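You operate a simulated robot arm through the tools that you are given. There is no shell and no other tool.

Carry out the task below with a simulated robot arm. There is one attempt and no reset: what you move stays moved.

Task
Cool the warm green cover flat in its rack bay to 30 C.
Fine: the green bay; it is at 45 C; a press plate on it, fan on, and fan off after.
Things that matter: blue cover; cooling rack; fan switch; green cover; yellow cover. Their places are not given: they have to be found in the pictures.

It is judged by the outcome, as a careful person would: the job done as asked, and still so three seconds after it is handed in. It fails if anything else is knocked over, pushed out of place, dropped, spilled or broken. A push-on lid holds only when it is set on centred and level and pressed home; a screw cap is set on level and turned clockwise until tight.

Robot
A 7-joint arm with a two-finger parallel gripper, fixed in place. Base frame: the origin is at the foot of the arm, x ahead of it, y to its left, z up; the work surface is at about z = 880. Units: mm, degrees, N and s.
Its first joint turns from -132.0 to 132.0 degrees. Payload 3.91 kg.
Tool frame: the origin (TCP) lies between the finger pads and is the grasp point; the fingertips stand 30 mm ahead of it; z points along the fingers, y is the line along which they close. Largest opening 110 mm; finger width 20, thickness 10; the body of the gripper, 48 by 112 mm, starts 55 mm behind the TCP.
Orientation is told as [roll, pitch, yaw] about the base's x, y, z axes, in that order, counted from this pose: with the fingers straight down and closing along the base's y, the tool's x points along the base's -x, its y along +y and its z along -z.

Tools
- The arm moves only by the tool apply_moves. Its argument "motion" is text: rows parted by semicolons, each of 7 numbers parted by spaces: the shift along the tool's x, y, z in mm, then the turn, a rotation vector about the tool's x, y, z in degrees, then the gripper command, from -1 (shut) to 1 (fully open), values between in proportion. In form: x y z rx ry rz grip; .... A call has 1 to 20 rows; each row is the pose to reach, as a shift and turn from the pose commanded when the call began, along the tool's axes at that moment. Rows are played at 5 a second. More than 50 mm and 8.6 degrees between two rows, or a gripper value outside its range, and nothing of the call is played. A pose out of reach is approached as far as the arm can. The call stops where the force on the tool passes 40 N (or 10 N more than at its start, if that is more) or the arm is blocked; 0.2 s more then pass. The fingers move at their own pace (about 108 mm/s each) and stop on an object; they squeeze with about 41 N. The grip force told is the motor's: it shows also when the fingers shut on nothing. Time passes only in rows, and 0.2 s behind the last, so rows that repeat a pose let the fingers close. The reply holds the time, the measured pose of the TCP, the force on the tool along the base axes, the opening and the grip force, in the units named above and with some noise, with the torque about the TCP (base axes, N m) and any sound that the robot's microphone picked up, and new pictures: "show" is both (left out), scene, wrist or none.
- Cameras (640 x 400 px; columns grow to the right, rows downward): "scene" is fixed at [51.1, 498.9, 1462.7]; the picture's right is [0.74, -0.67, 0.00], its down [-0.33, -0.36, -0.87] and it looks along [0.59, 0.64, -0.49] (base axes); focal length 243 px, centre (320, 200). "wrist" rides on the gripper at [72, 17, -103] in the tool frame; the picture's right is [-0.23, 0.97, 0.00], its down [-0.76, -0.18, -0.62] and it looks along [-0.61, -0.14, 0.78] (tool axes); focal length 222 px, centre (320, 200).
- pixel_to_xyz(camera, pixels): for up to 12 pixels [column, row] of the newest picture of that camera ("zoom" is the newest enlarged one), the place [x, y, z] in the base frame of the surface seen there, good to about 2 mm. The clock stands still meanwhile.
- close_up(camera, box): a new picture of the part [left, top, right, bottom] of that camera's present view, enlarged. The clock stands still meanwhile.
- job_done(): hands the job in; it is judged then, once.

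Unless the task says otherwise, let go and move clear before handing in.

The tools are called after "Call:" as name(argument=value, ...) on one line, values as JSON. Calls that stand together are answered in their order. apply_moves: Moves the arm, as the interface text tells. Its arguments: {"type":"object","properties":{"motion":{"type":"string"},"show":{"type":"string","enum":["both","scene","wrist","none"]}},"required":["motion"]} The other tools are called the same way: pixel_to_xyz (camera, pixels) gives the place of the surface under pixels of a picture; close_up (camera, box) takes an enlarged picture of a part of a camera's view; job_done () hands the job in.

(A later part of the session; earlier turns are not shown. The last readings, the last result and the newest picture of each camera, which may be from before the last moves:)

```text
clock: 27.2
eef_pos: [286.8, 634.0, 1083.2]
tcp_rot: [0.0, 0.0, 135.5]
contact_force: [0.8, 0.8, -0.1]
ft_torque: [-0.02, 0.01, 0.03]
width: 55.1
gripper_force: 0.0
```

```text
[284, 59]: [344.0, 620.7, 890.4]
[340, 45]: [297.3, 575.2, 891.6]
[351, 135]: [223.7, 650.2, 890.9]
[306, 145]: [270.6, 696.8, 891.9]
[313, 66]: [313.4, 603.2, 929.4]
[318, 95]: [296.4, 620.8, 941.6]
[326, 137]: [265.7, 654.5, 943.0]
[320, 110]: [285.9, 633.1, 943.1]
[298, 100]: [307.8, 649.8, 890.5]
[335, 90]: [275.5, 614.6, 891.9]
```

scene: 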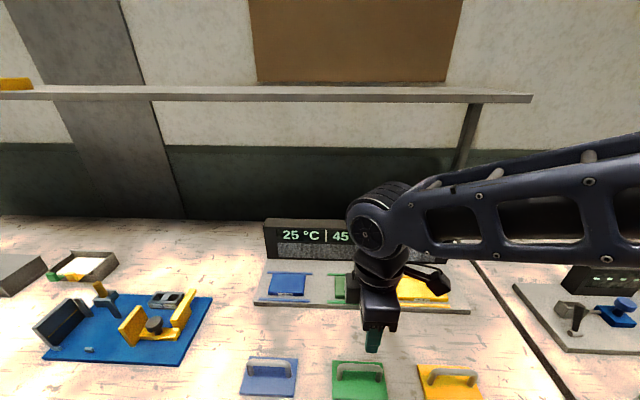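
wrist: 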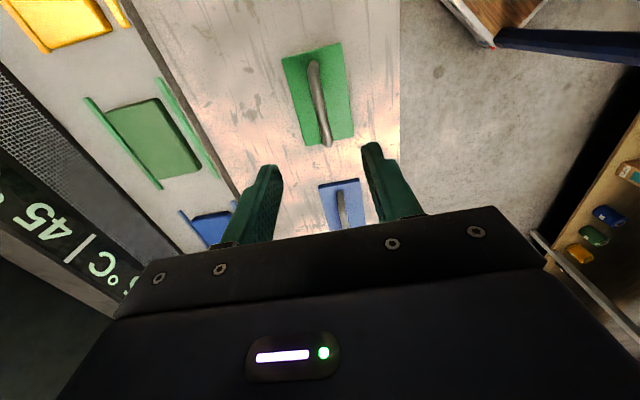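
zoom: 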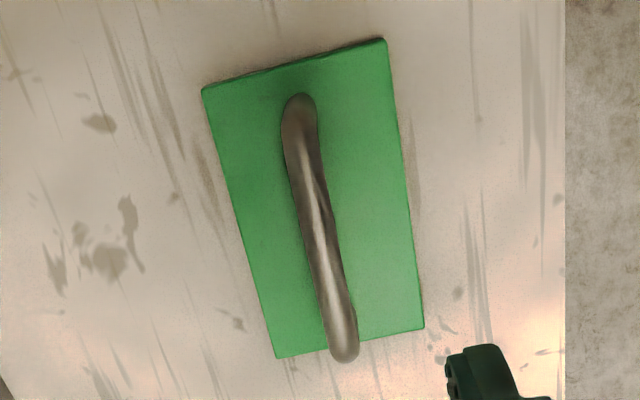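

Plate centre is about (284, 635), with a 12 mm bar topped at z≈943, aligned within 1° of the gripper. I'll centre on it, descend so the bar lies at the grasp point, and close.

Call:
apply_moves(motion="-1.3 0.3 35 0 0 0.2 0; -2.5 0.5 70 0 0 0.4 0; -2.5 0.5 105 0 0 0.4 0; -2.5 0.5 130 0 0 0.4 0; -2.5 0.5 145 0 0 0.4 0; -2.5 0.5 145 0 0 0.4 0")

```text
clock: 28.6
eef_pos: [283.4, 635.8, 940.3]
tcp_rot: [0.0, 0.0, 135.0]
contact_force: [-0.6, -0.2, 0.2]
ft_torque: [-0.01, 0.0, 0.0]
width: 54.8
gripper_force: 0.1
```

scene: 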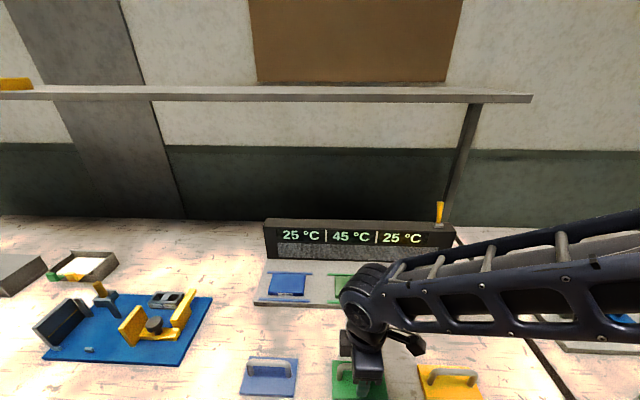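
wrist: 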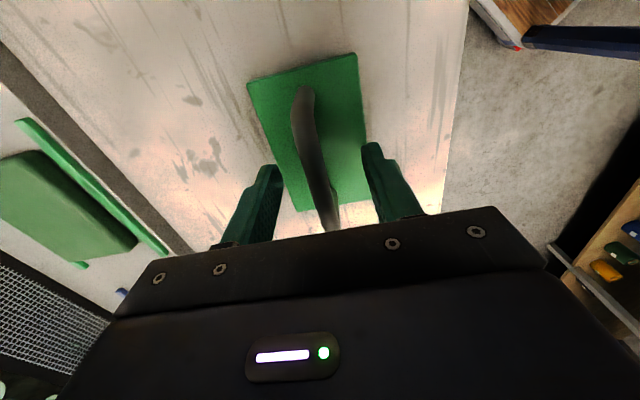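

The bar lies between the fingers around (315,150) with no contact. I'll drop 3 mm more and close on it.

Call:
apply_moves(motion="0 0 3 0 0 0 0; 0 0 3 0 0 0 -0.5; 0 0 3 0 0 0 -1; 0 0 3 0 0 0 -1; 0 0 3 0 0 0 -1; 0 0 3 0 0 0 -1", show="wrist")

```text
clock: 30.0
eef_pos: [283.3, 636.2, 937.4]
tcp_rot: [0.0, 0.0, 135.1]
contact_force: [0.6, 0.2, 0.6]
ft_torque: [0.03, 0.02, -0.01]
width: 11.3
gripper_force: 41.4
```

wrist: 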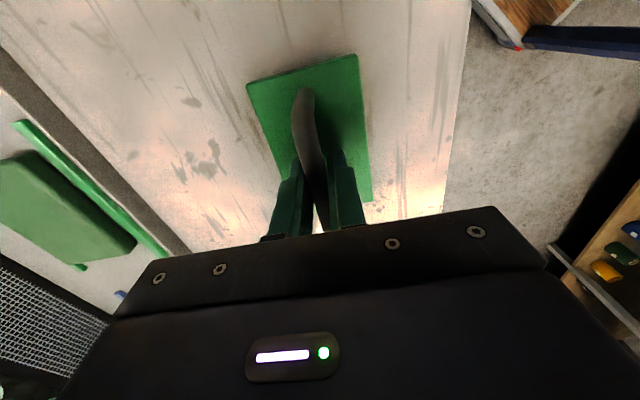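

The bar is gripped at 11.3 mm width. I'll lift gently and see whether the plate hangs level.

Call:
apply_moves(motion="0 0 -4 0 0 0 -1; 0 0 -10 0 0 0 -1; 0 0 -25 0 0 0 -1; 0 0 -45 0 0 0 -1; 0 0 -45 0 0 0 -1; 0 0 -45 0 0 0 -1")

Call:
close_up(camera="scene", box=[290, 290, 450, 400])

```text
clock: 31.4
eef_pos: [285.5, 634.3, 983.1]
tcp_rot: [0.0, 0.0, 135.0]
contact_force: [-0.6, 0.1, -5.9]
ft_torque: [0.01, 0.03, -0.03]
width: 11.6
gripper_force: 40.8
```

scene: 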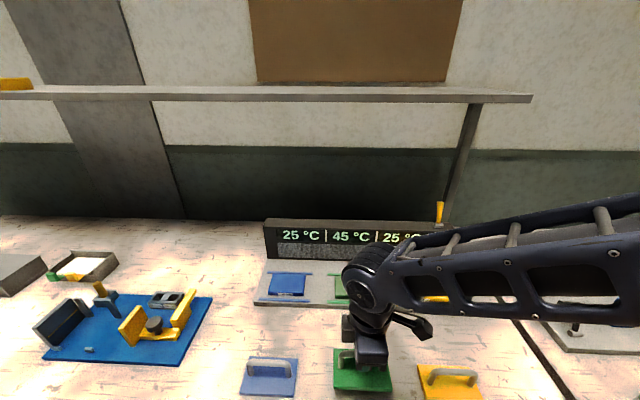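
wrist: 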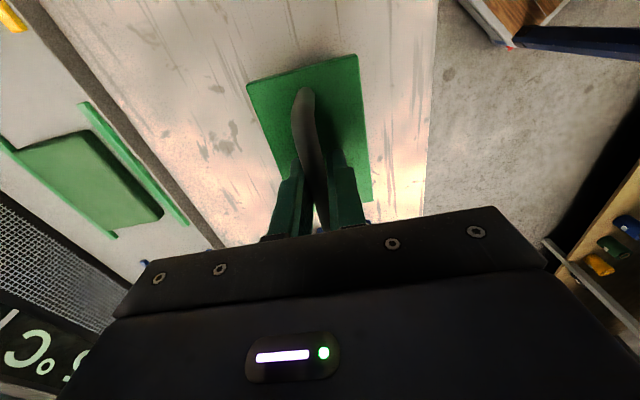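

```text
3.64 times, centred on (370, 345) of scene
```

zoom: 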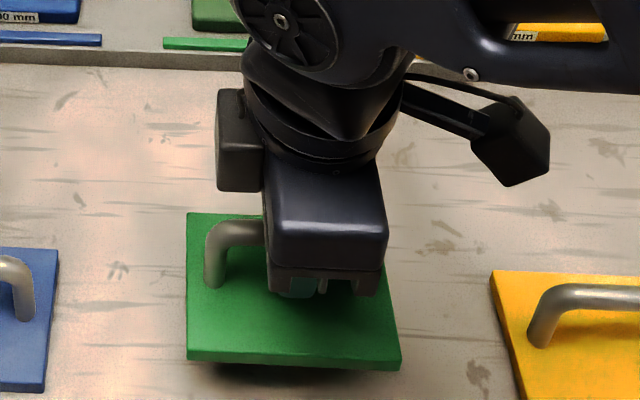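

The plate hangs level (5.9 N load) and hasn't shifted in the grip. I'll raise it and carry it to directly above the green bay.

Call:
apply_moves(motion="0 0 -40 0 0 0 -1; 0 0 -80 0 0 0 -1; -0.1 -28 -80 0 0 0 -1; -0.2 -56 -80 0 0 -0.1 -1; -0.3 -84 -80 0 0 -0.2 -1; -0.4 -112 -80 0 0 -0.2 -1; -0.5 -140 -80 0 0 -0.3 -1; -0.6 -168 -80 0 0 -0.4 -1; -0.7 -196 -80 0 0 -0.4 -1; -0.7 -223.7 -80 0 0 -0.4 -1; -0.7 -223.7 -80 0 0 -0.4 -1; -0.7 -223.7 -80 0 0 -0.4 -1")

Call:
close_up(camera="scene", box=[290, 200, 440, 320])

```text
clock: 34.0
eef_pos: [440.7, 793.4, 1061.7]
tcp_rot: [0.0, 0.0, 135.4]
contact_force: [-0.7, 0.0, -5.4]
ft_torque: [-0.01, 0.04, -0.03]
width: 11.5
gripper_force: 41.5
```

scene: 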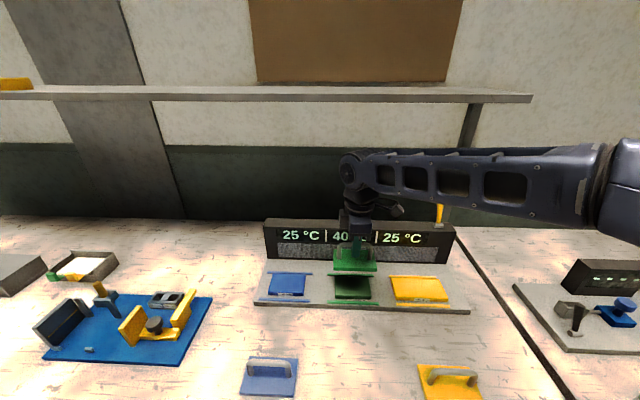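
wrist: 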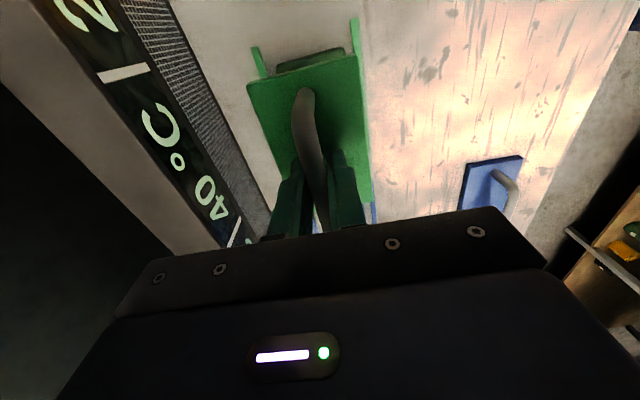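

```text
3.33 times, centred on (365, 260) of scene
```

zoom: 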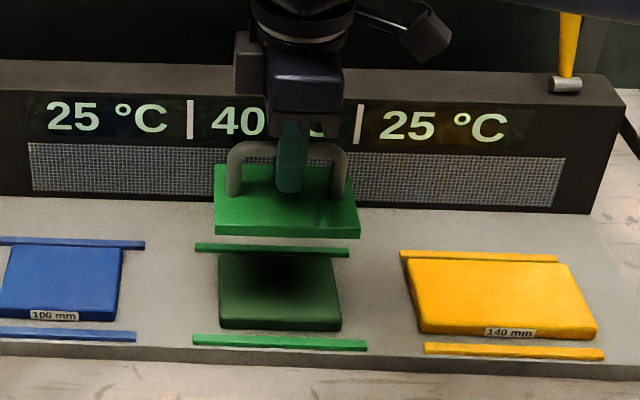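

The plate is above the cover and aligned; the display now reads 40 °C, so the cover is already cooling slowly. I'll lower the plate onto the cover promptly, ending slowly.

Call:
apply_moves(motion="0 0 40 0 0 0 -1; 0 0 72 0 0 0 -1; 0 0 82 0 0 0 -1; 0 0 84.5 0 0 0 -1; 0 0 86 0 0 0 -1; 0 0 86 0 0 0 -1")

Call:
close_up(camera="scene", box=[290, 200, 440, 320])

```text
clock: 35.4
eef_pos: [441.5, 792.8, 976.6]
tcp_rot: [0.0, -0.1, 135.4]
contact_force: [0.6, 0.0, -6.1]
ft_torque: [-0.02, 0.03, 0.02]
width: 11.3
gripper_force: 41.4
```

scene: 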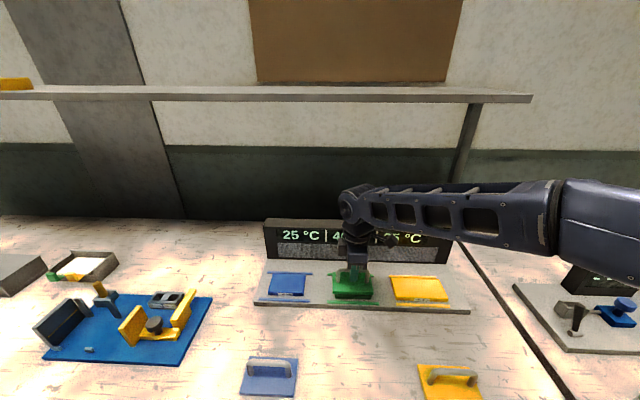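
wrist: 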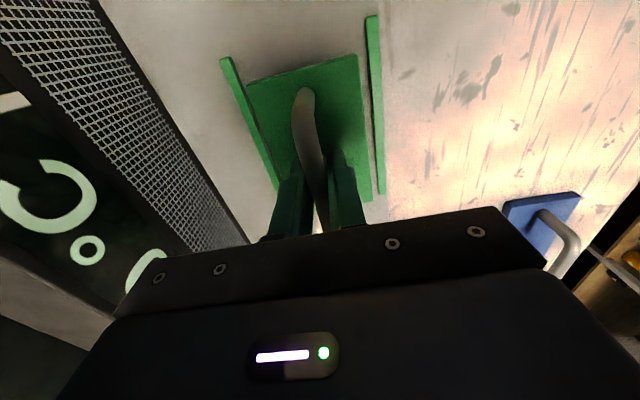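

```text
3.33 times, centred on (365, 260) of scene
```

zoom: 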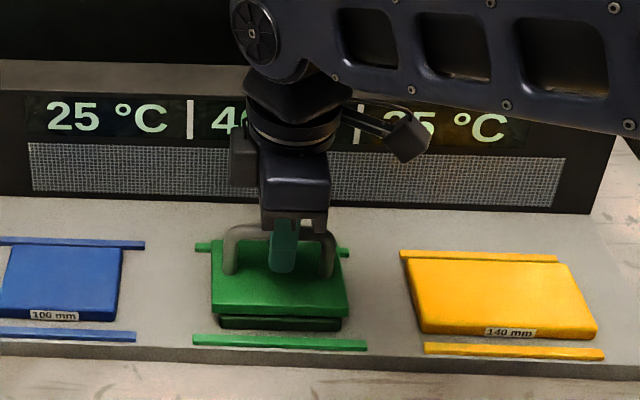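

The plate is aligned over the cover, with the full −6 N load still hanging, so it's not quite touching. I'll lower in small steps until the load transfers.

Call:
apply_moves(motion="0 0 0.7 0 0 0 -1; 0 0 1.4 0 0 0 -1; 0 0 2 0 0 0 -1; 0 0 2 0 0 0 -1", show="none")

```text
clock: 36.4
eef_pos: [441.6, 794.9, 973.5]
tcp_rot: [0.0, 0.1, 135.5]
contact_force: [-0.3, 0.1, -6.2]
ft_torque: [0.01, -0.01, 0.01]
width: 11.6
gripper_force: 41.5
```

Call:
apply_moves(motion="0 0 0.5 0 0 0 -1; 0 0 1 0 0 0 -1; 0 0 1.5 0 0 0 -1; 0 0 1.5 0 0 0 -1", show="none")

```text
clock: 37.4
eef_pos: [441.5, 794.4, 974.5]
tcp_rot: [-0.2, 0.0, 135.5]
contact_force: [-0.3, -1.8, 8.3]
ft_torque: [-0.13, -0.16, 0.01]
width: 11.6
gripper_force: 41.2
```

The force flipped from −6 N to +8 N, so the plate is resting on the cover. I'll release the handle, rise straight up, and look.

Call:
apply_moves(motion="0 0 -0.5 0 0 0 -0.7; 0 0 -0.5 0 0 0 -0.3; 0 0 -0.5 0 0 0 -0.3; 0 0 -0.5 0 0 0 -0.3; 0 0 -12 0 0 0 -0.3; 0 0 -40 0 0 0 -0.3; 0 0 -85 0 0 0 -0.3; 0 0 -130 0 0 0 -0.3; 0 0 -175 0 0 0 -0.3; 0 0 -175 0 0 0 -0.3")

Call:
close_up(camera="scene", box=[270, 200, 470, 320])

```text
clock: 39.6
eef_pos: [443.3, 793.9, 1147.8]
tcp_rot: [0.0, 0.0, 135.4]
contact_force: [1.0, -0.3, -0.3]
ft_torque: [0.06, -0.01, 0.03]
width: 38.3
gripper_force: 0.1
```

scene: 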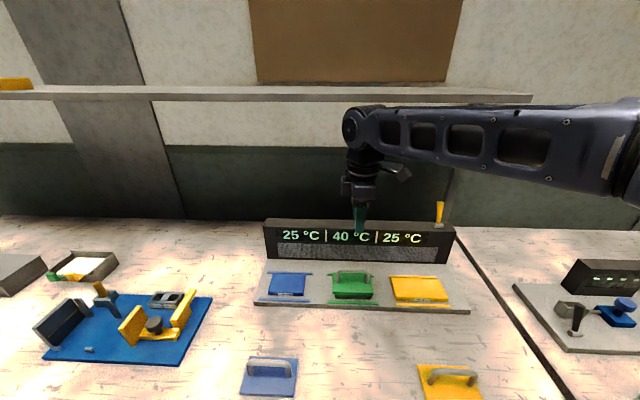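
wrist: 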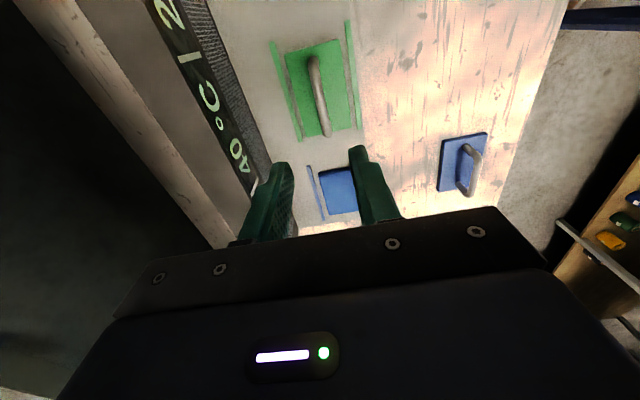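

```text
3.20 times, centred on (370, 260) of scene
```

zoom: 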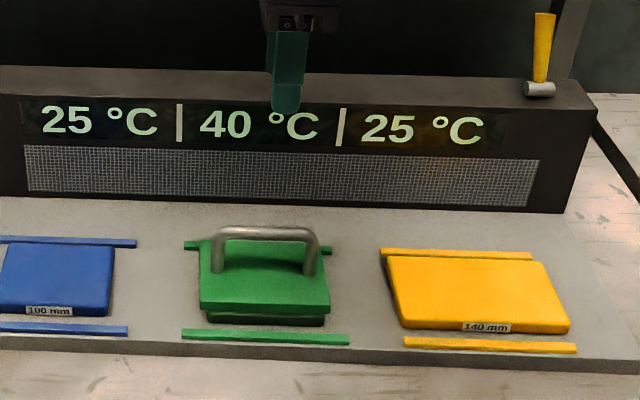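

The plate sits flat on the cover; display shows 25 / 40 / 25 °C. Now to the fan lever, which leans back about 18° on a pivot parallel to the rails near (720, 703, 1041). I'll move to a point in front of and above it, turning the gripper so it closes parallel to the pivot.

Call:
apply_moves(motion="21.8 -6.7 -3.5 0 0 7.5 -0.3; 43.7 -13.4 -7 0 0 15 -0.3; 65.5 -20 -10.5 0 0 22.5 -0.3; 87.4 -26.7 -14 0 0 30 -0.3; 109.2 -33.4 -17.5 0 0 37.5 -0.3; 131 -40.1 -21 0 0 45 -0.3; 152.9 -46.8 -24.5 0 0 52.5 -0.3; 174.7 -53.4 -28 0 0 60 -0.3; 196.6 -60.1 -31.5 0 0 67.5 -0.3; 218.4 -66.8 -35 0 0 75 -0.3; 240.2 -73.5 -38.5 0 0 82.5 -0.3; 262.1 -80.2 -42 0 0 90 -0.3")

Call:
apply_moves(motion="0 0 0 0 -7 0 -0.3; 0 0 0 0 -14 0 -0.3; 0 0 0 0 -21 0 -0.3; 0 0 0 0 -28 0 -0.3; 0 0 0 0 -35 0 -0.3; 0 0 0 0 -35 0 -0.3")

```text
clock: 42.2
eef_pos: [686.4, 668.0, 1190.5]
tcp_rot: [0.0, 0.1, 45.3]
contact_force: [-0.2, 0.5, 0.6]
ft_torque: [-0.03, -0.03, -0.03]
width: 38.3
gripper_force: 0.1
```

scene: 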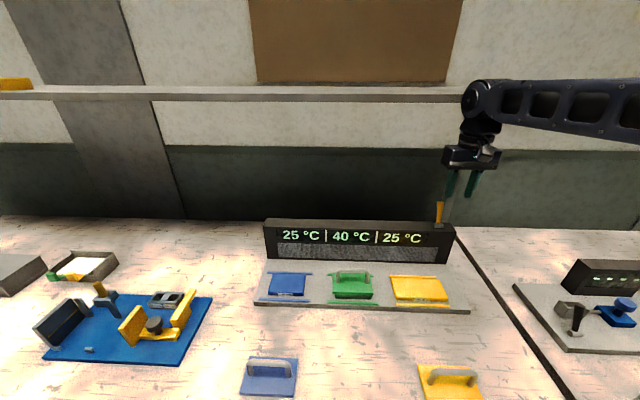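
wrist: 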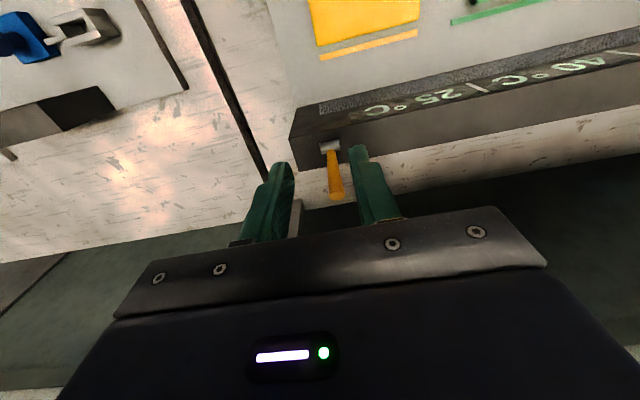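

```text
clock: 43.6
eef_pos: [685.8, 667.1, 1190.2]
tcp_rot: [0.0, -35.1, 45.3]
contact_force: [0.0, 0.5, 0.1]
ft_torque: [0.02, 0.01, -0.02]
width: 38.7
gripper_force: 0.0
```

scene: 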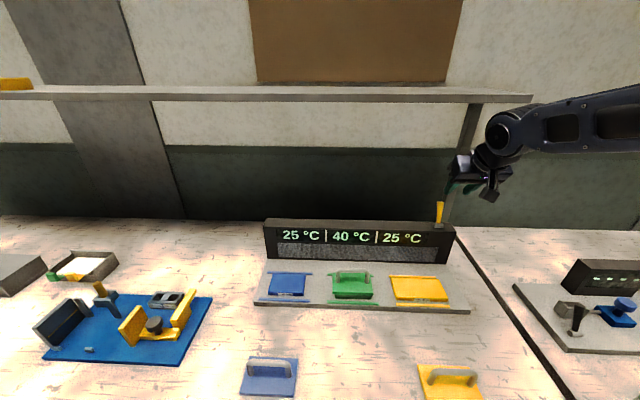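
wrist: 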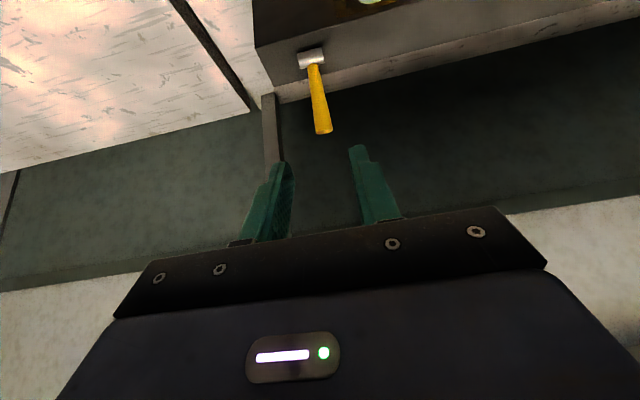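

The tool is tilted outward, and the lever is visible in the wrist view from its pivot at (312,58) to its tip at (322,130), between the fingers. The display still reads 40. I'll measure the lever from here.

Call:
pixel_to_xyz(camera="wrist", pixels=[[312, 58], [314, 75], [316, 90], [318, 105], [321, 122], [323, 131], [303, 62], [322, 54]])

Call:
close_up(camera="wrist", box=[250, 30, 390, 170])

```text
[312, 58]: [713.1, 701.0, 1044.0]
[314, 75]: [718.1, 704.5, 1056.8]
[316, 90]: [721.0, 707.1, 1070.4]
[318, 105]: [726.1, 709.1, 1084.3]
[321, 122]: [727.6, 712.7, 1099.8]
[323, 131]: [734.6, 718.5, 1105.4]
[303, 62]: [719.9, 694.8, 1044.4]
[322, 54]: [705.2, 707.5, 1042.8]
```

```text
2.86 times, centred on (320, 100) of wrist
```

zoom: 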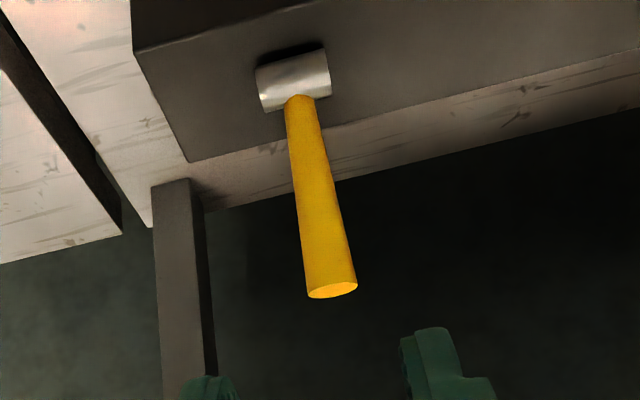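

The lever's centre line is at about (730, 713, 1084), tilted back about 18°, and it lies between the finger planes. There is a shelf post near (270,130), so I'll check its position before advancing.

Call:
pixel_to_xyz(camera="wrist", pixels=[[268, 105], [270, 130], [272, 155], [280, 90], [340, 75], [290, 80]])

Call:
apply_moves(motion="4.8 0.7 15 0 0 0 -0.3; 9.6 1.4 40 0 0 0 -0.3; 9.6 1.4 60 0 0 0 -0.3; 9.6 1.4 60 0 0 0 -0.3")

```text
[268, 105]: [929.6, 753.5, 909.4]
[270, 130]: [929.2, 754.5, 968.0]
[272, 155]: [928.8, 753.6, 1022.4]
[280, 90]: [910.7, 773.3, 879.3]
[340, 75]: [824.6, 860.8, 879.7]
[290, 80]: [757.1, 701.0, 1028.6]
```

```text
clock: 44.6
eef_pos: [703.0, 686.8, 1135.1]
tcp_rot: [-0.1, -35.0, 45.4]
contact_force: [-0.1, 0.7, 0.1]
ft_torque: [0.01, 0.0, -0.03]
width: 38.5
gripper_force: 0.0
```

scene: 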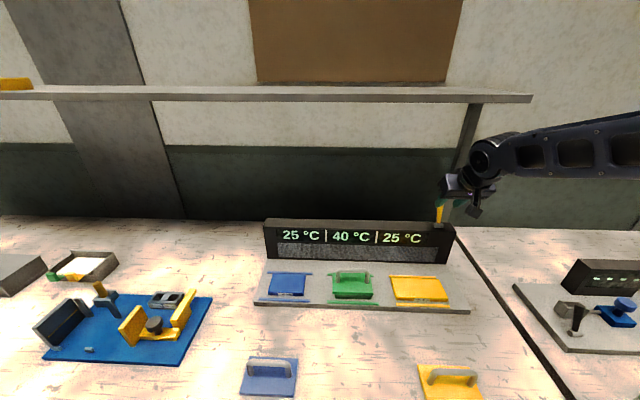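
wrist: 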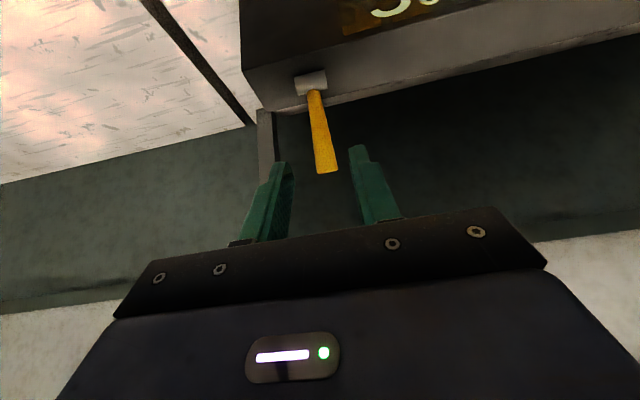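

The post is about 200 mm behind, and the lever passes between the fingers (tip at (327,170)). I'll advance the remaining 63 mm along the fingers.

Call:
apply_moves(motion="0 0 25 0 0 0 -0.3; 0 0 45 0 0 0 -0.3; 0 0 58 0 0 0 -0.3; 0 0 63 0 0 0 -0.3; 0 0 63 0 0 0 -0.3")

Call:
close_up(camera="scene", box=[400, 160, 500, 240])

```text
clock: 45.8
eef_pos: [728.7, 712.2, 1083.2]
tcp_rot: [0.0, -35.1, 45.4]
contact_force: [-0.2, -0.3, -0.7]
ft_torque: [0.0, 0.0, -0.02]
width: 38.5
gripper_force: 0.0
```

scene: 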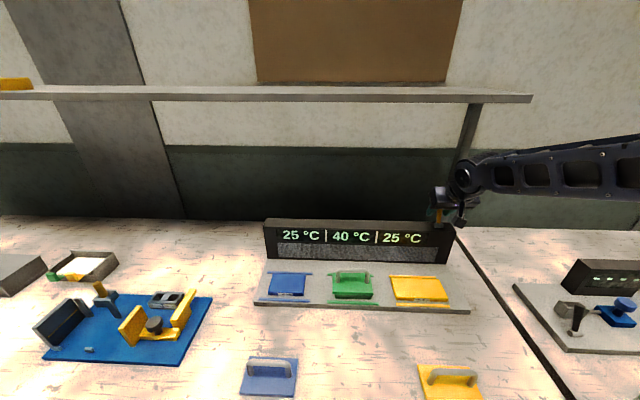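
wrist: 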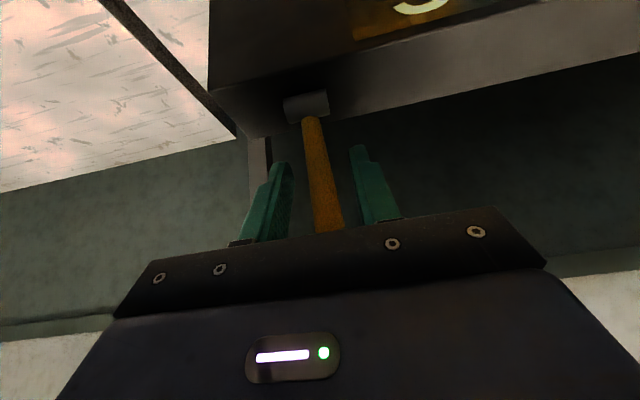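

```text
5.00 times, centred on (450, 200) of scene
```

zoom: 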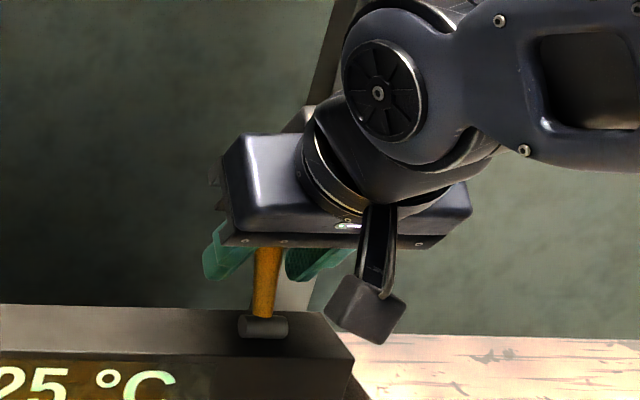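

The lever is between the fingers, about 1.5 mm to the right of centre. I'll nudge to centre it and close on the lever.

Call:
apply_moves(motion="0 1.2 0 0 0 0 -0.5; 0 1.2 0 0 0 0 -0.7; 0 1.2 0 0 0 0 -1; 0 1.2 0 0 0 0 -1; 0 1.2 0 0 0 0 -1")

```text
clock: 47.0
eef_pos: [727.3, 713.0, 1082.1]
tcp_rot: [0.0, -35.0, 45.4]
contact_force: [-0.6, 1.2, 0.1]
ft_torque: [0.09, 0.06, -0.02]
width: 13.5
gripper_force: 45.4
```

scene: 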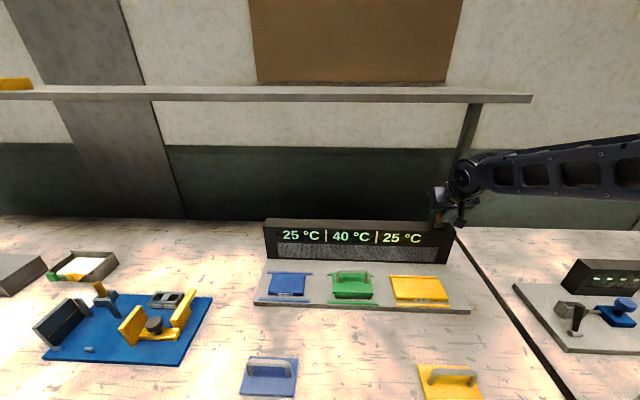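
wrist: 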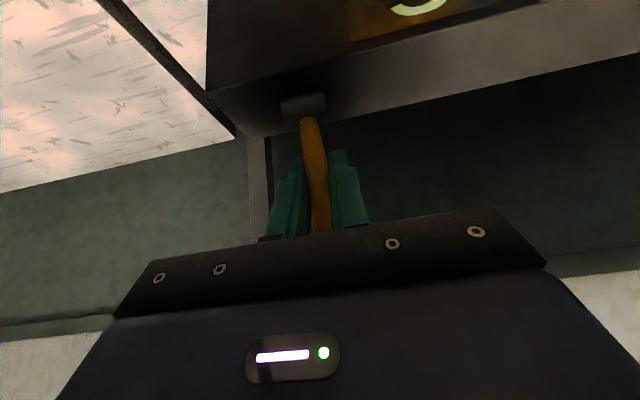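

The lever is gripped at 13.5 mm with no side load. I'll pull it forward along its arc, keeping the tool's orientation, and watch force and sound.

Call:
apply_moves(motion="3 0 -3.6 0 0 0 -1; 6.4 0 -6.9 0 0 0 -1; 10.1 0 -9.8 0 0 0 -1; 14.1 0 -12.3 0 0 0 -1; 18.4 0 -14.4 0 0 0 -1; 22.8 0 -16 0 0 0 -1")

Call:
close_up(camera="scene", box=[270, 180, 480, 320])

```text
clock: 48.4
eef_pos: [708.7, 691.7, 1083.3]
tcp_rot: [0.1, -35.1, 45.3]
contact_force: [14.5, 22.6, 17.7]
ft_torque: [0.95, -0.97, 0.04]
width: 13.6
gripper_force: 45.0
```

scene: 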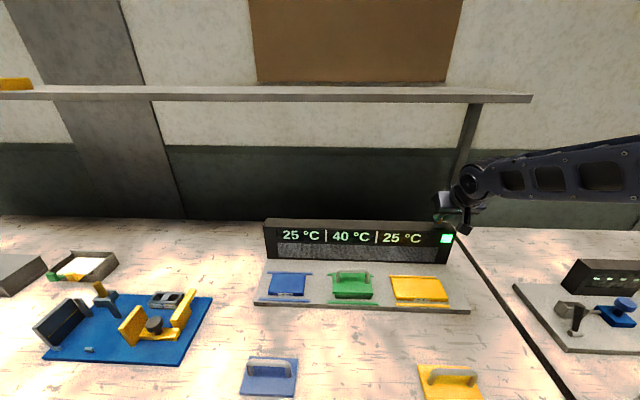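
wrist: 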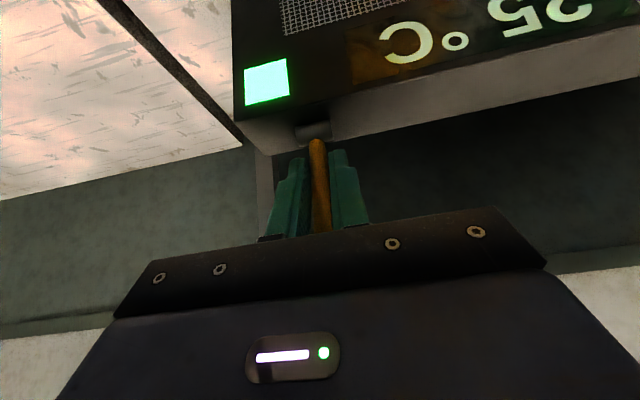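

```text
2.86 times, centred on (375, 250) of scene
```

zoom: 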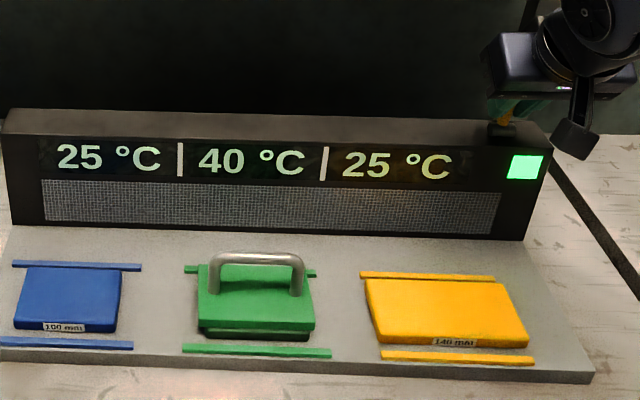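

A green light came on at the panel's right end, so the fan is running, and the display reads 40. The roughly 30 N force shows the lever at its stop, so I'll ease back 2 mm while holding it and watch the temperature.

Call:
apply_moves(motion="-1 0 0.6 0 0 0 -1; -2 0 1.2 0 0 0 -1; -2 0 1.2 0 0 0 -1; -2 0 1.2 0 0 0 -1", show="scene")

Call:
close_up(camera="scene", box=[270, 180, 480, 320])

```text
clock: 49.4
eef_pos: [707.6, 693.7, 1083.6]
tcp_rot: [0.0, -35.0, 45.4]
contact_force: [-20.3, -15.4, 24.8]
ft_torque: [-0.54, 0.55, 0.04]
width: 13.4
gripper_force: 44.6
```

scene: 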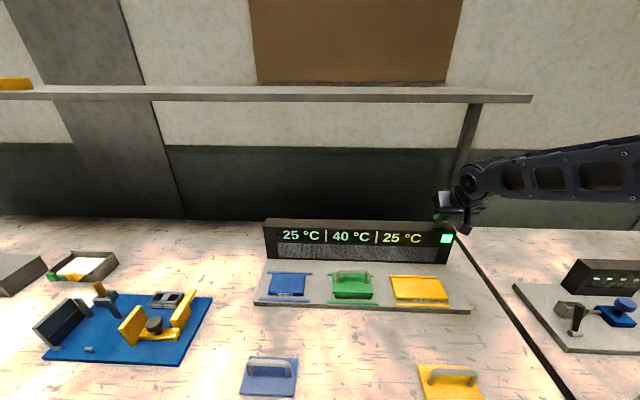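

```text
2.86 times, centred on (375, 250) of scene
```

zoom: 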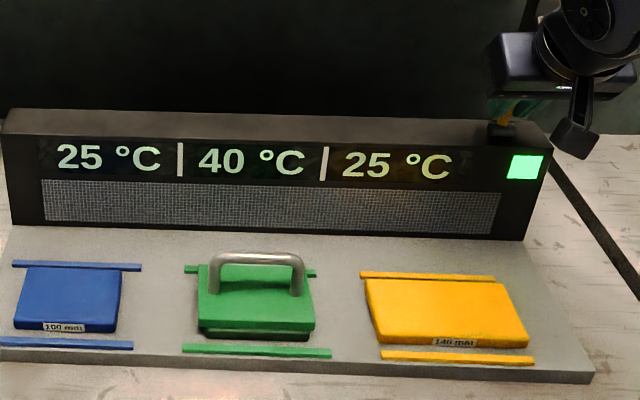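

The fan is still on and the display reads 40, but holding the lever strains the arm a little. I'll open the fingers slightly to relieve it, staying straddled around the lever, and wait.

Call:
apply_moves(motion="0 0 0 0 0 0 -0.6; 0 0 0 0 0 0 -0.4; 0 0 0 0 0 0 -0.4; 0 0 0 0 0 0 -0.4", show="both")

Call:
close_up(camera="scene", box=[270, 180, 480, 320])

```text
clock: 50.4
eef_pos: [709.0, 694.0, 1082.7]
tcp_rot: [0.0, -35.0, 45.4]
contact_force: [-0.8, -0.7, -0.5]
ft_torque: [0.01, 0.0, 0.0]
width: 33.1
gripper_force: 0.0
```

scene: 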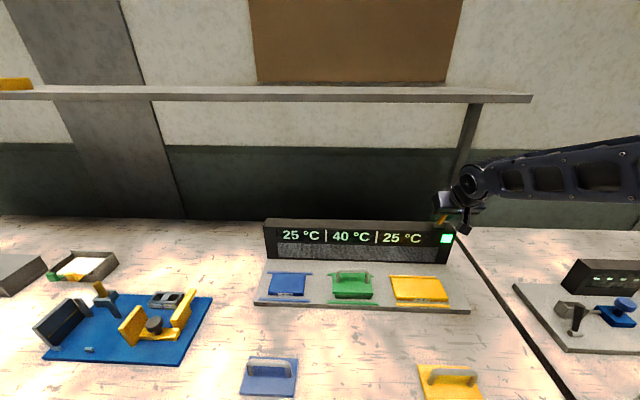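
wrist: 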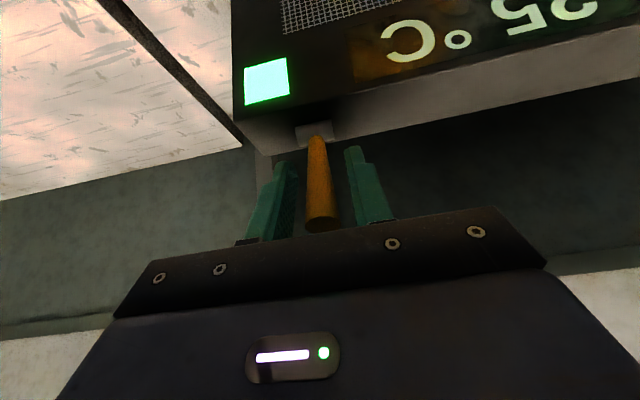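

```text
2.86 times, centred on (375, 250) of scene
```

zoom: 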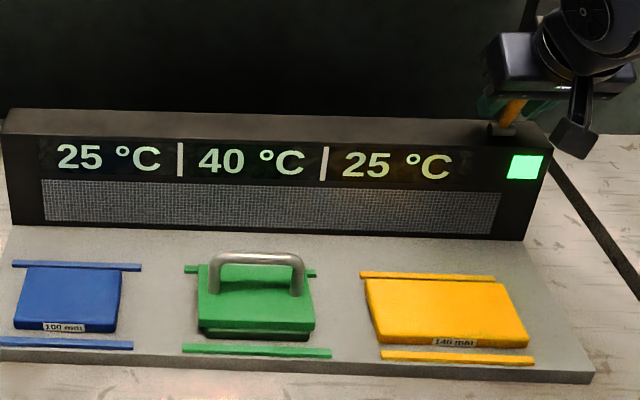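

The fan light is on, the lever stays forward by itself with no load, and the display reads 40. I'll measure where the lever is now (time stands still) so I can switch off promptly.

Call:
pixel_to_xyz(camera="wrist", pixels=[[316, 145], [317, 165], [318, 185], [320, 205], [321, 222]])

Call:
close_up(camera="wrist", box=[240, 100, 400, 260])

Call:
apply_moves(motion="0 0 0 0 0 0 -0.4; 0 0 0 0 0 0 -0.4; 0 0 0 0 0 0 -0.4; 0 0 0 0 0 0 -0.4", show="scene")

Call:
close_up(camera="scene", box=[270, 180, 480, 320])

```text
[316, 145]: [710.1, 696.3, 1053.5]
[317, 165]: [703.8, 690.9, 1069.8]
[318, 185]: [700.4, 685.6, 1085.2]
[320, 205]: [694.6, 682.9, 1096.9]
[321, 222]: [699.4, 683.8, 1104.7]
```

```text
2.50 times, centred on (320, 180) of wrist
```

zoom: 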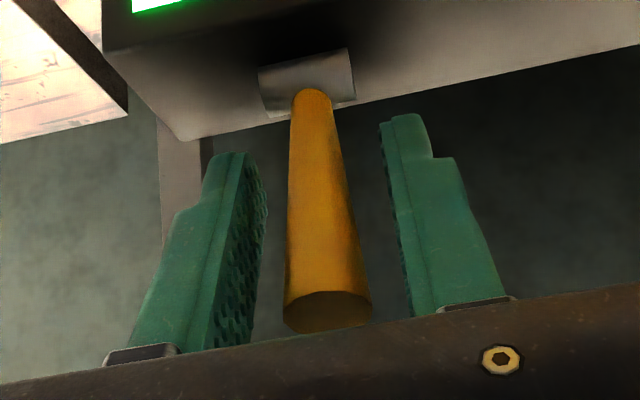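

```text
clock: 51.4
eef_pos: [708.7, 694.4, 1082.5]
tcp_rot: [0.0, -35.1, 45.3]
contact_force: [0.1, -0.2, 0.3]
ft_torque: [0.0, 0.02, 0.03]
width: 33.0
gripper_force: 0.1
```

scene: 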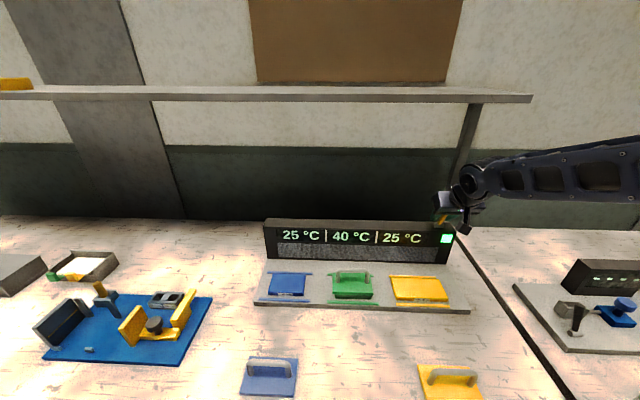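

```text
2.86 times, centred on (375, 250) of scene
```

zoom: 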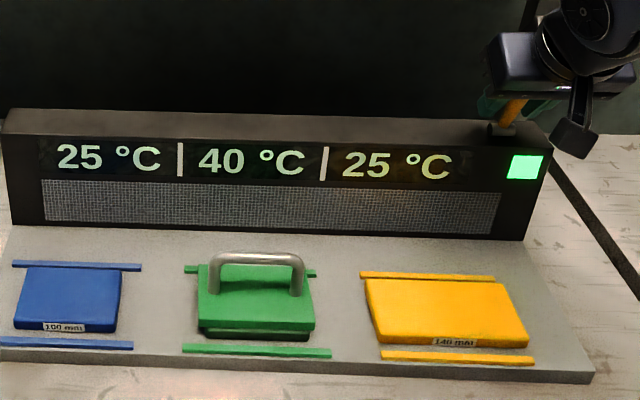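

The lever now leans forward about 23°, its centre roughly 4 mm in front of my grasp point. I'll shift to centre on it while waiting; the display reads 40.

Call:
apply_moves(motion="1.6 0 -1.1 0 0 0 -0.4; 3.3 0 -2.3 0 0 0 -0.4; 3.3 0 -2.3 0 0 0 -0.4; 3.3 0 -2.3 0 0 0 -0.4; 3.3 0 -2.3 0 0 0 -0.4; 3.3 0 -2.3 0 0 0 -0.4", show="both")

Call:
close_up(camera="scene", box=[270, 200, 480, 270])

```text
clock: 52.8
eef_pos: [706.3, 691.9, 1082.9]
tcp_rot: [-0.1, -35.0, 45.4]
contact_force: [0.4, 0.7, 1.2]
ft_torque: [0.01, 0.01, 0.0]
width: 33.2
gripper_force: 0.0
```

scene: 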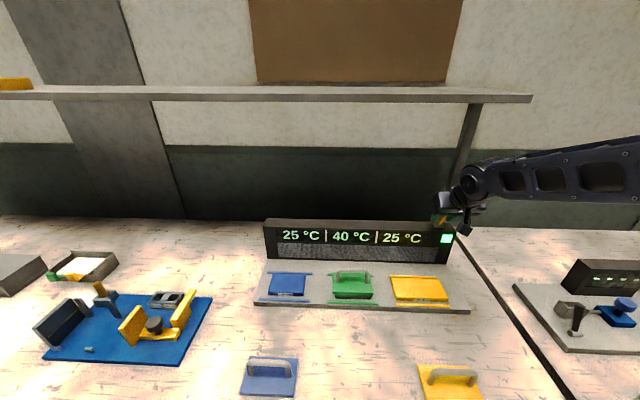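
wrist: 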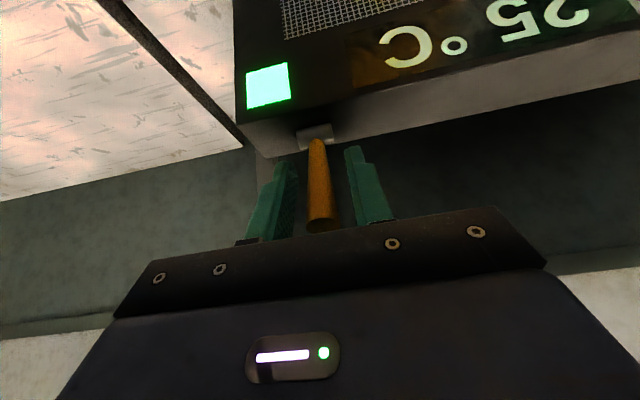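

```text
3.05 times, centred on (375, 235) of scene
```

zoom: 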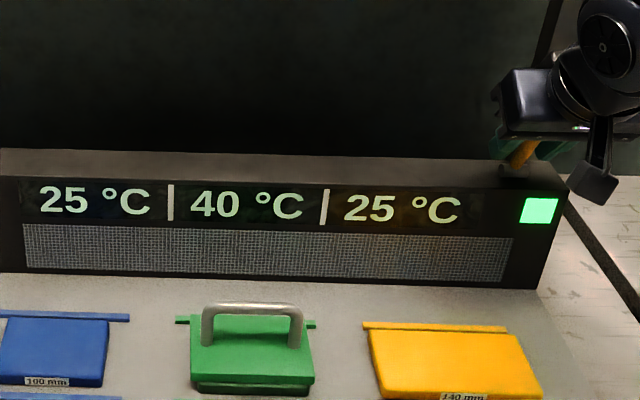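

The fan light is on and the display still reads 40. I'll keep waiting in short steps.

Call:
apply_moves(motion="0 0 0 0 0 0 -0.4; 0 0 0 0 0 0 -0.4; 0 0 0 0 0 0 -0.4; 0 0 0 0 0 0 -0.4; 0 0 0 0 0 0 -0.4; 0 0 0 0 0 0 -0.4; 0 0 0 0 0 0 -0.4; 0 0 0 0 0 0 -0.4; 0 0 0 0 0 0 -0.4", show="scene")

Call:
close_up(camera="scene", box=[270, 200, 480, 270])

```text
clock: 54.8
eef_pos: [705.3, 690.8, 1083.2]
tcp_rot: [0.0, -35.1, 45.4]
contact_force: [1.0, -0.7, -0.3]
ft_torque: [-0.02, -0.03, 0.0]
width: 33.2
gripper_force: 0.0
```

scene: 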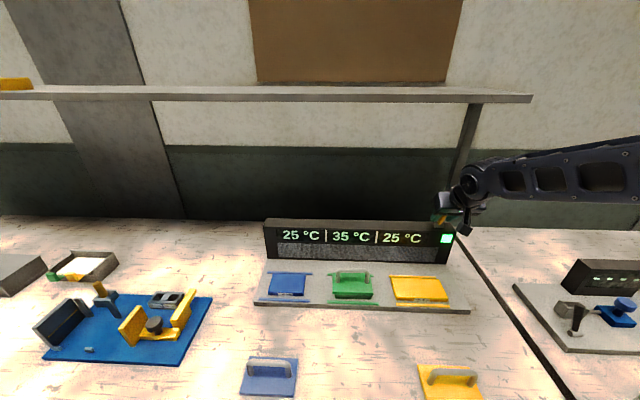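

```text
3.05 times, centred on (375, 235) of scene
```

zoom: 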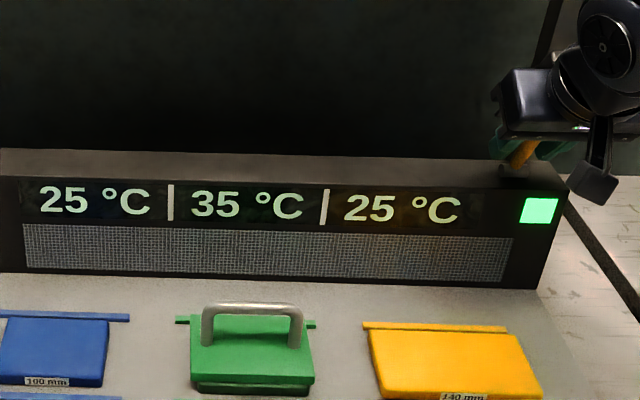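

The display dropped to 35 between 52.8 s and 54.8 s; it steps in 5-degree increments. I'll keep waiting and note the time of the next step.

Call:
apply_moves(motion="0 0 0 0 0 0 -0.4; 0 0 0 0 0 0 -0.4; 0 0 0 0 0 0 -0.4; 0 0 0 0 0 0 -0.4; 0 0 0 0 0 0 -0.4; 0 0 0 0 0 0 -0.4; 0 0 0 0 0 0 -0.4; 0 0 0 0 0 0 -0.4; 0 0 0 0 0 0 -0.4", show="scene")

```text
clock: 56.8
eef_pos: [706.7, 691.4, 1082.9]
tcp_rot: [0.0, -35.0, 45.4]
contact_force: [0.0, -0.1, 0.0]
ft_torque: [-0.01, 0.0, 0.03]
width: 33.0
gripper_force: 0.1
```

scene: 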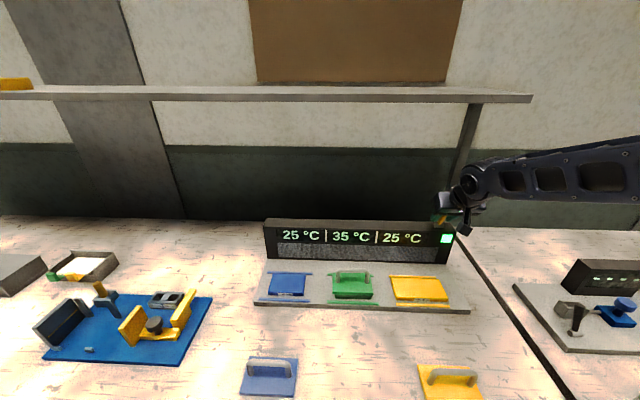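

Display reads 35 at (350,237) and the fan is on. I'll keep waiting in 1.4 s steps.

Call:
apply_moves(motion="0 0 0 0 0 0 -0.4; 0 0 0 0 0 0 -0.4; 0 0 0 0 0 0 -0.4; 0 0 0 0 0 0 -0.4; 0 0 0 0 0 0 -0.4; 0 0 0 0 0 0 -0.4", show="scene")

```text
clock: 58.2
eef_pos: [705.2, 692.0, 1082.7]
tcp_rot: [0.0, -35.0, 45.5]
contact_force: [-1.0, -0.2, 0.9]
ft_torque: [0.01, 0.01, 0.01]
width: 32.7
gripper_force: 0.0
```

scene: 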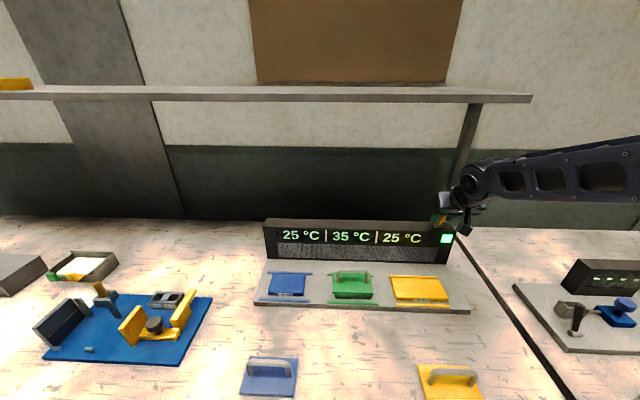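

Still 35 on the display at 58.2 s. I'll continue waiting.

Call:
apply_moves(motion="0 0 0 0 0 0 -0.4; 0 0 0 0 0 0 -0.4; 0 0 0 0 0 0 -0.4; 0 0 0 0 0 0 -0.4; 0 0 0 0 0 0 -0.4; 0 0 0 0 0 0 -0.4", show="scene")

```text
clock: 59.6
eef_pos: [707.0, 691.4, 1083.6]
tcp_rot: [0.0, -35.0, 45.4]
contact_force: [-0.4, -0.3, -1.0]
ft_torque: [0.01, -0.02, 0.0]
width: 33.1
gripper_force: 0.0
```

scene: 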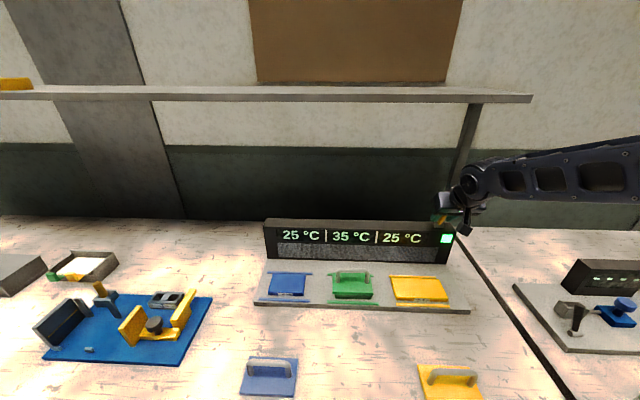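

Display still 35 at 59.6 s. Waiting further.

Call:
apply_moves(motion="0 0 0 0 0 0 -0.4; 0 0 0 0 0 0 -0.4; 0 0 0 0 0 0 -0.4; 0 0 0 0 0 0 -0.4; 0 0 0 0 0 0 -0.4; 0 0 0 0 0 0 -0.4", show="scene")

```text
clock: 61.0
eef_pos: [706.0, 691.9, 1082.6]
tcp_rot: [0.0, -35.0, 45.5]
contact_force: [0.0, -0.2, 0.7]
ft_torque: [0.01, 0.01, 0.02]
width: 33.2
gripper_force: 0.1
```

scene: 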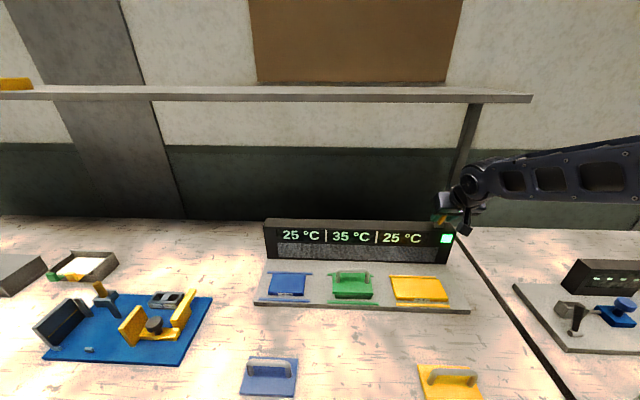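

Display still 35 at 61.0 s. Waiting further.

Call:
apply_moves(motion="0 0 0 0 0 0 -0.4; 0 0 0 0 0 0 -0.4; 0 0 0 0 0 0 -0.4; 0 0 0 0 0 0 -0.4; 0 0 0 0 0 0 -0.4; 0 0 0 0 0 0 -0.4", show="scene")

```text
clock: 62.4
eef_pos: [706.1, 692.5, 1082.5]
tcp_rot: [0.0, -35.0, 45.4]
contact_force: [-0.1, 0.0, -0.1]
ft_torque: [-0.04, -0.02, 0.0]
width: 33.2
gripper_force: 0.1
```

scene: 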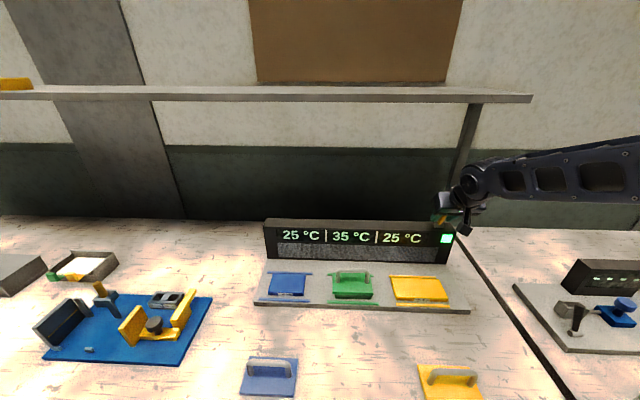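

Display still 35 at 62.4 s. Waiting further.

Call:
apply_moves(motion="0 0 0 0 0 0 -0.4; 0 0 0 0 0 0 -0.4; 0 0 0 0 0 0 -0.4; 0 0 0 0 0 0 -0.4; 0 0 0 0 0 0 -0.4; 0 0 0 0 0 0 -0.4", show="scene")

```text
clock: 63.8
eef_pos: [706.4, 692.4, 1082.9]
tcp_rot: [0.0, -35.1, 45.4]
contact_force: [0.0, 0.0, -0.4]
ft_torque: [-0.02, -0.01, 0.02]
width: 32.8
gripper_force: 0.0
```

scene: 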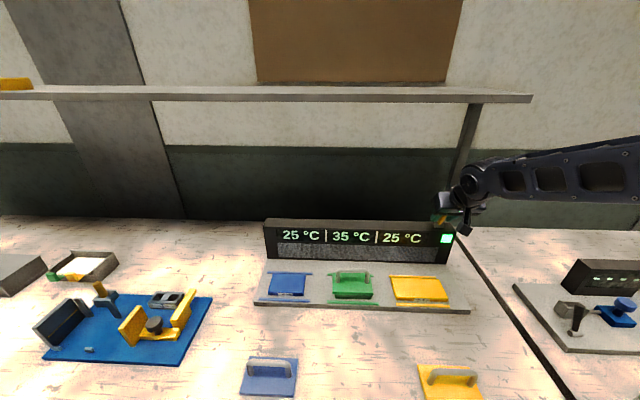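

Display still 35 at 63.8 s. Waiting further.

Call:
apply_moves(motion="0 0 0 0 0 0 -0.4; 0 0 0 0 0 0 -0.4; 0 0 0 0 0 0 -0.4; 0 0 0 0 0 0 -0.4; 0 0 0 0 0 0 -0.4; 0 0 0 0 0 0 -0.4", show="scene")

```text
clock: 65.2
eef_pos: [707.6, 692.7, 1082.9]
tcp_rot: [0.0, -34.9, 45.5]
contact_force: [-0.8, 0.1, 0.3]
ft_torque: [0.02, 0.02, 0.0]
width: 33.1
gripper_force: 0.1
```

scene: 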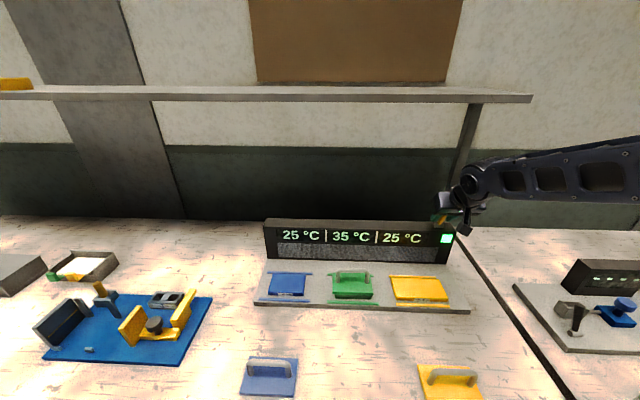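

Display still 35 at 65.2 s. Waiting further.

Call:
apply_moves(motion="0 0 0 0 0 0 -0.4; 0 0 0 0 0 0 -0.4; 0 0 0 0 0 0 -0.4; 0 0 0 0 0 0 -0.4; 0 0 0 0 0 0 -0.4; 0 0 0 0 0 0 -0.4", show="scene")

```text
clock: 66.6
eef_pos: [707.5, 692.5, 1082.7]
tcp_rot: [0.0, -35.0, 45.4]
contact_force: [0.4, -0.4, 0.3]
ft_torque: [-0.02, -0.01, -0.01]
width: 32.9
gripper_force: 0.1
```

scene: 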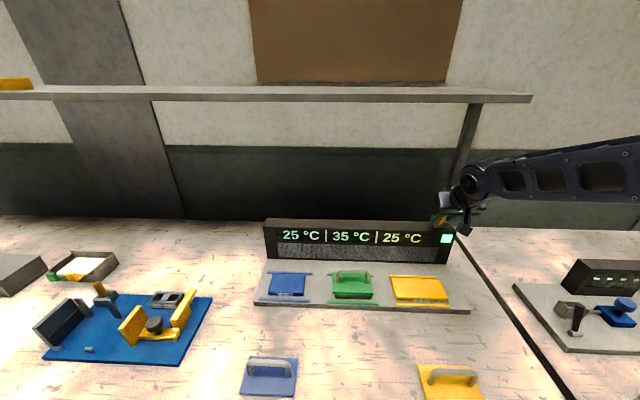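

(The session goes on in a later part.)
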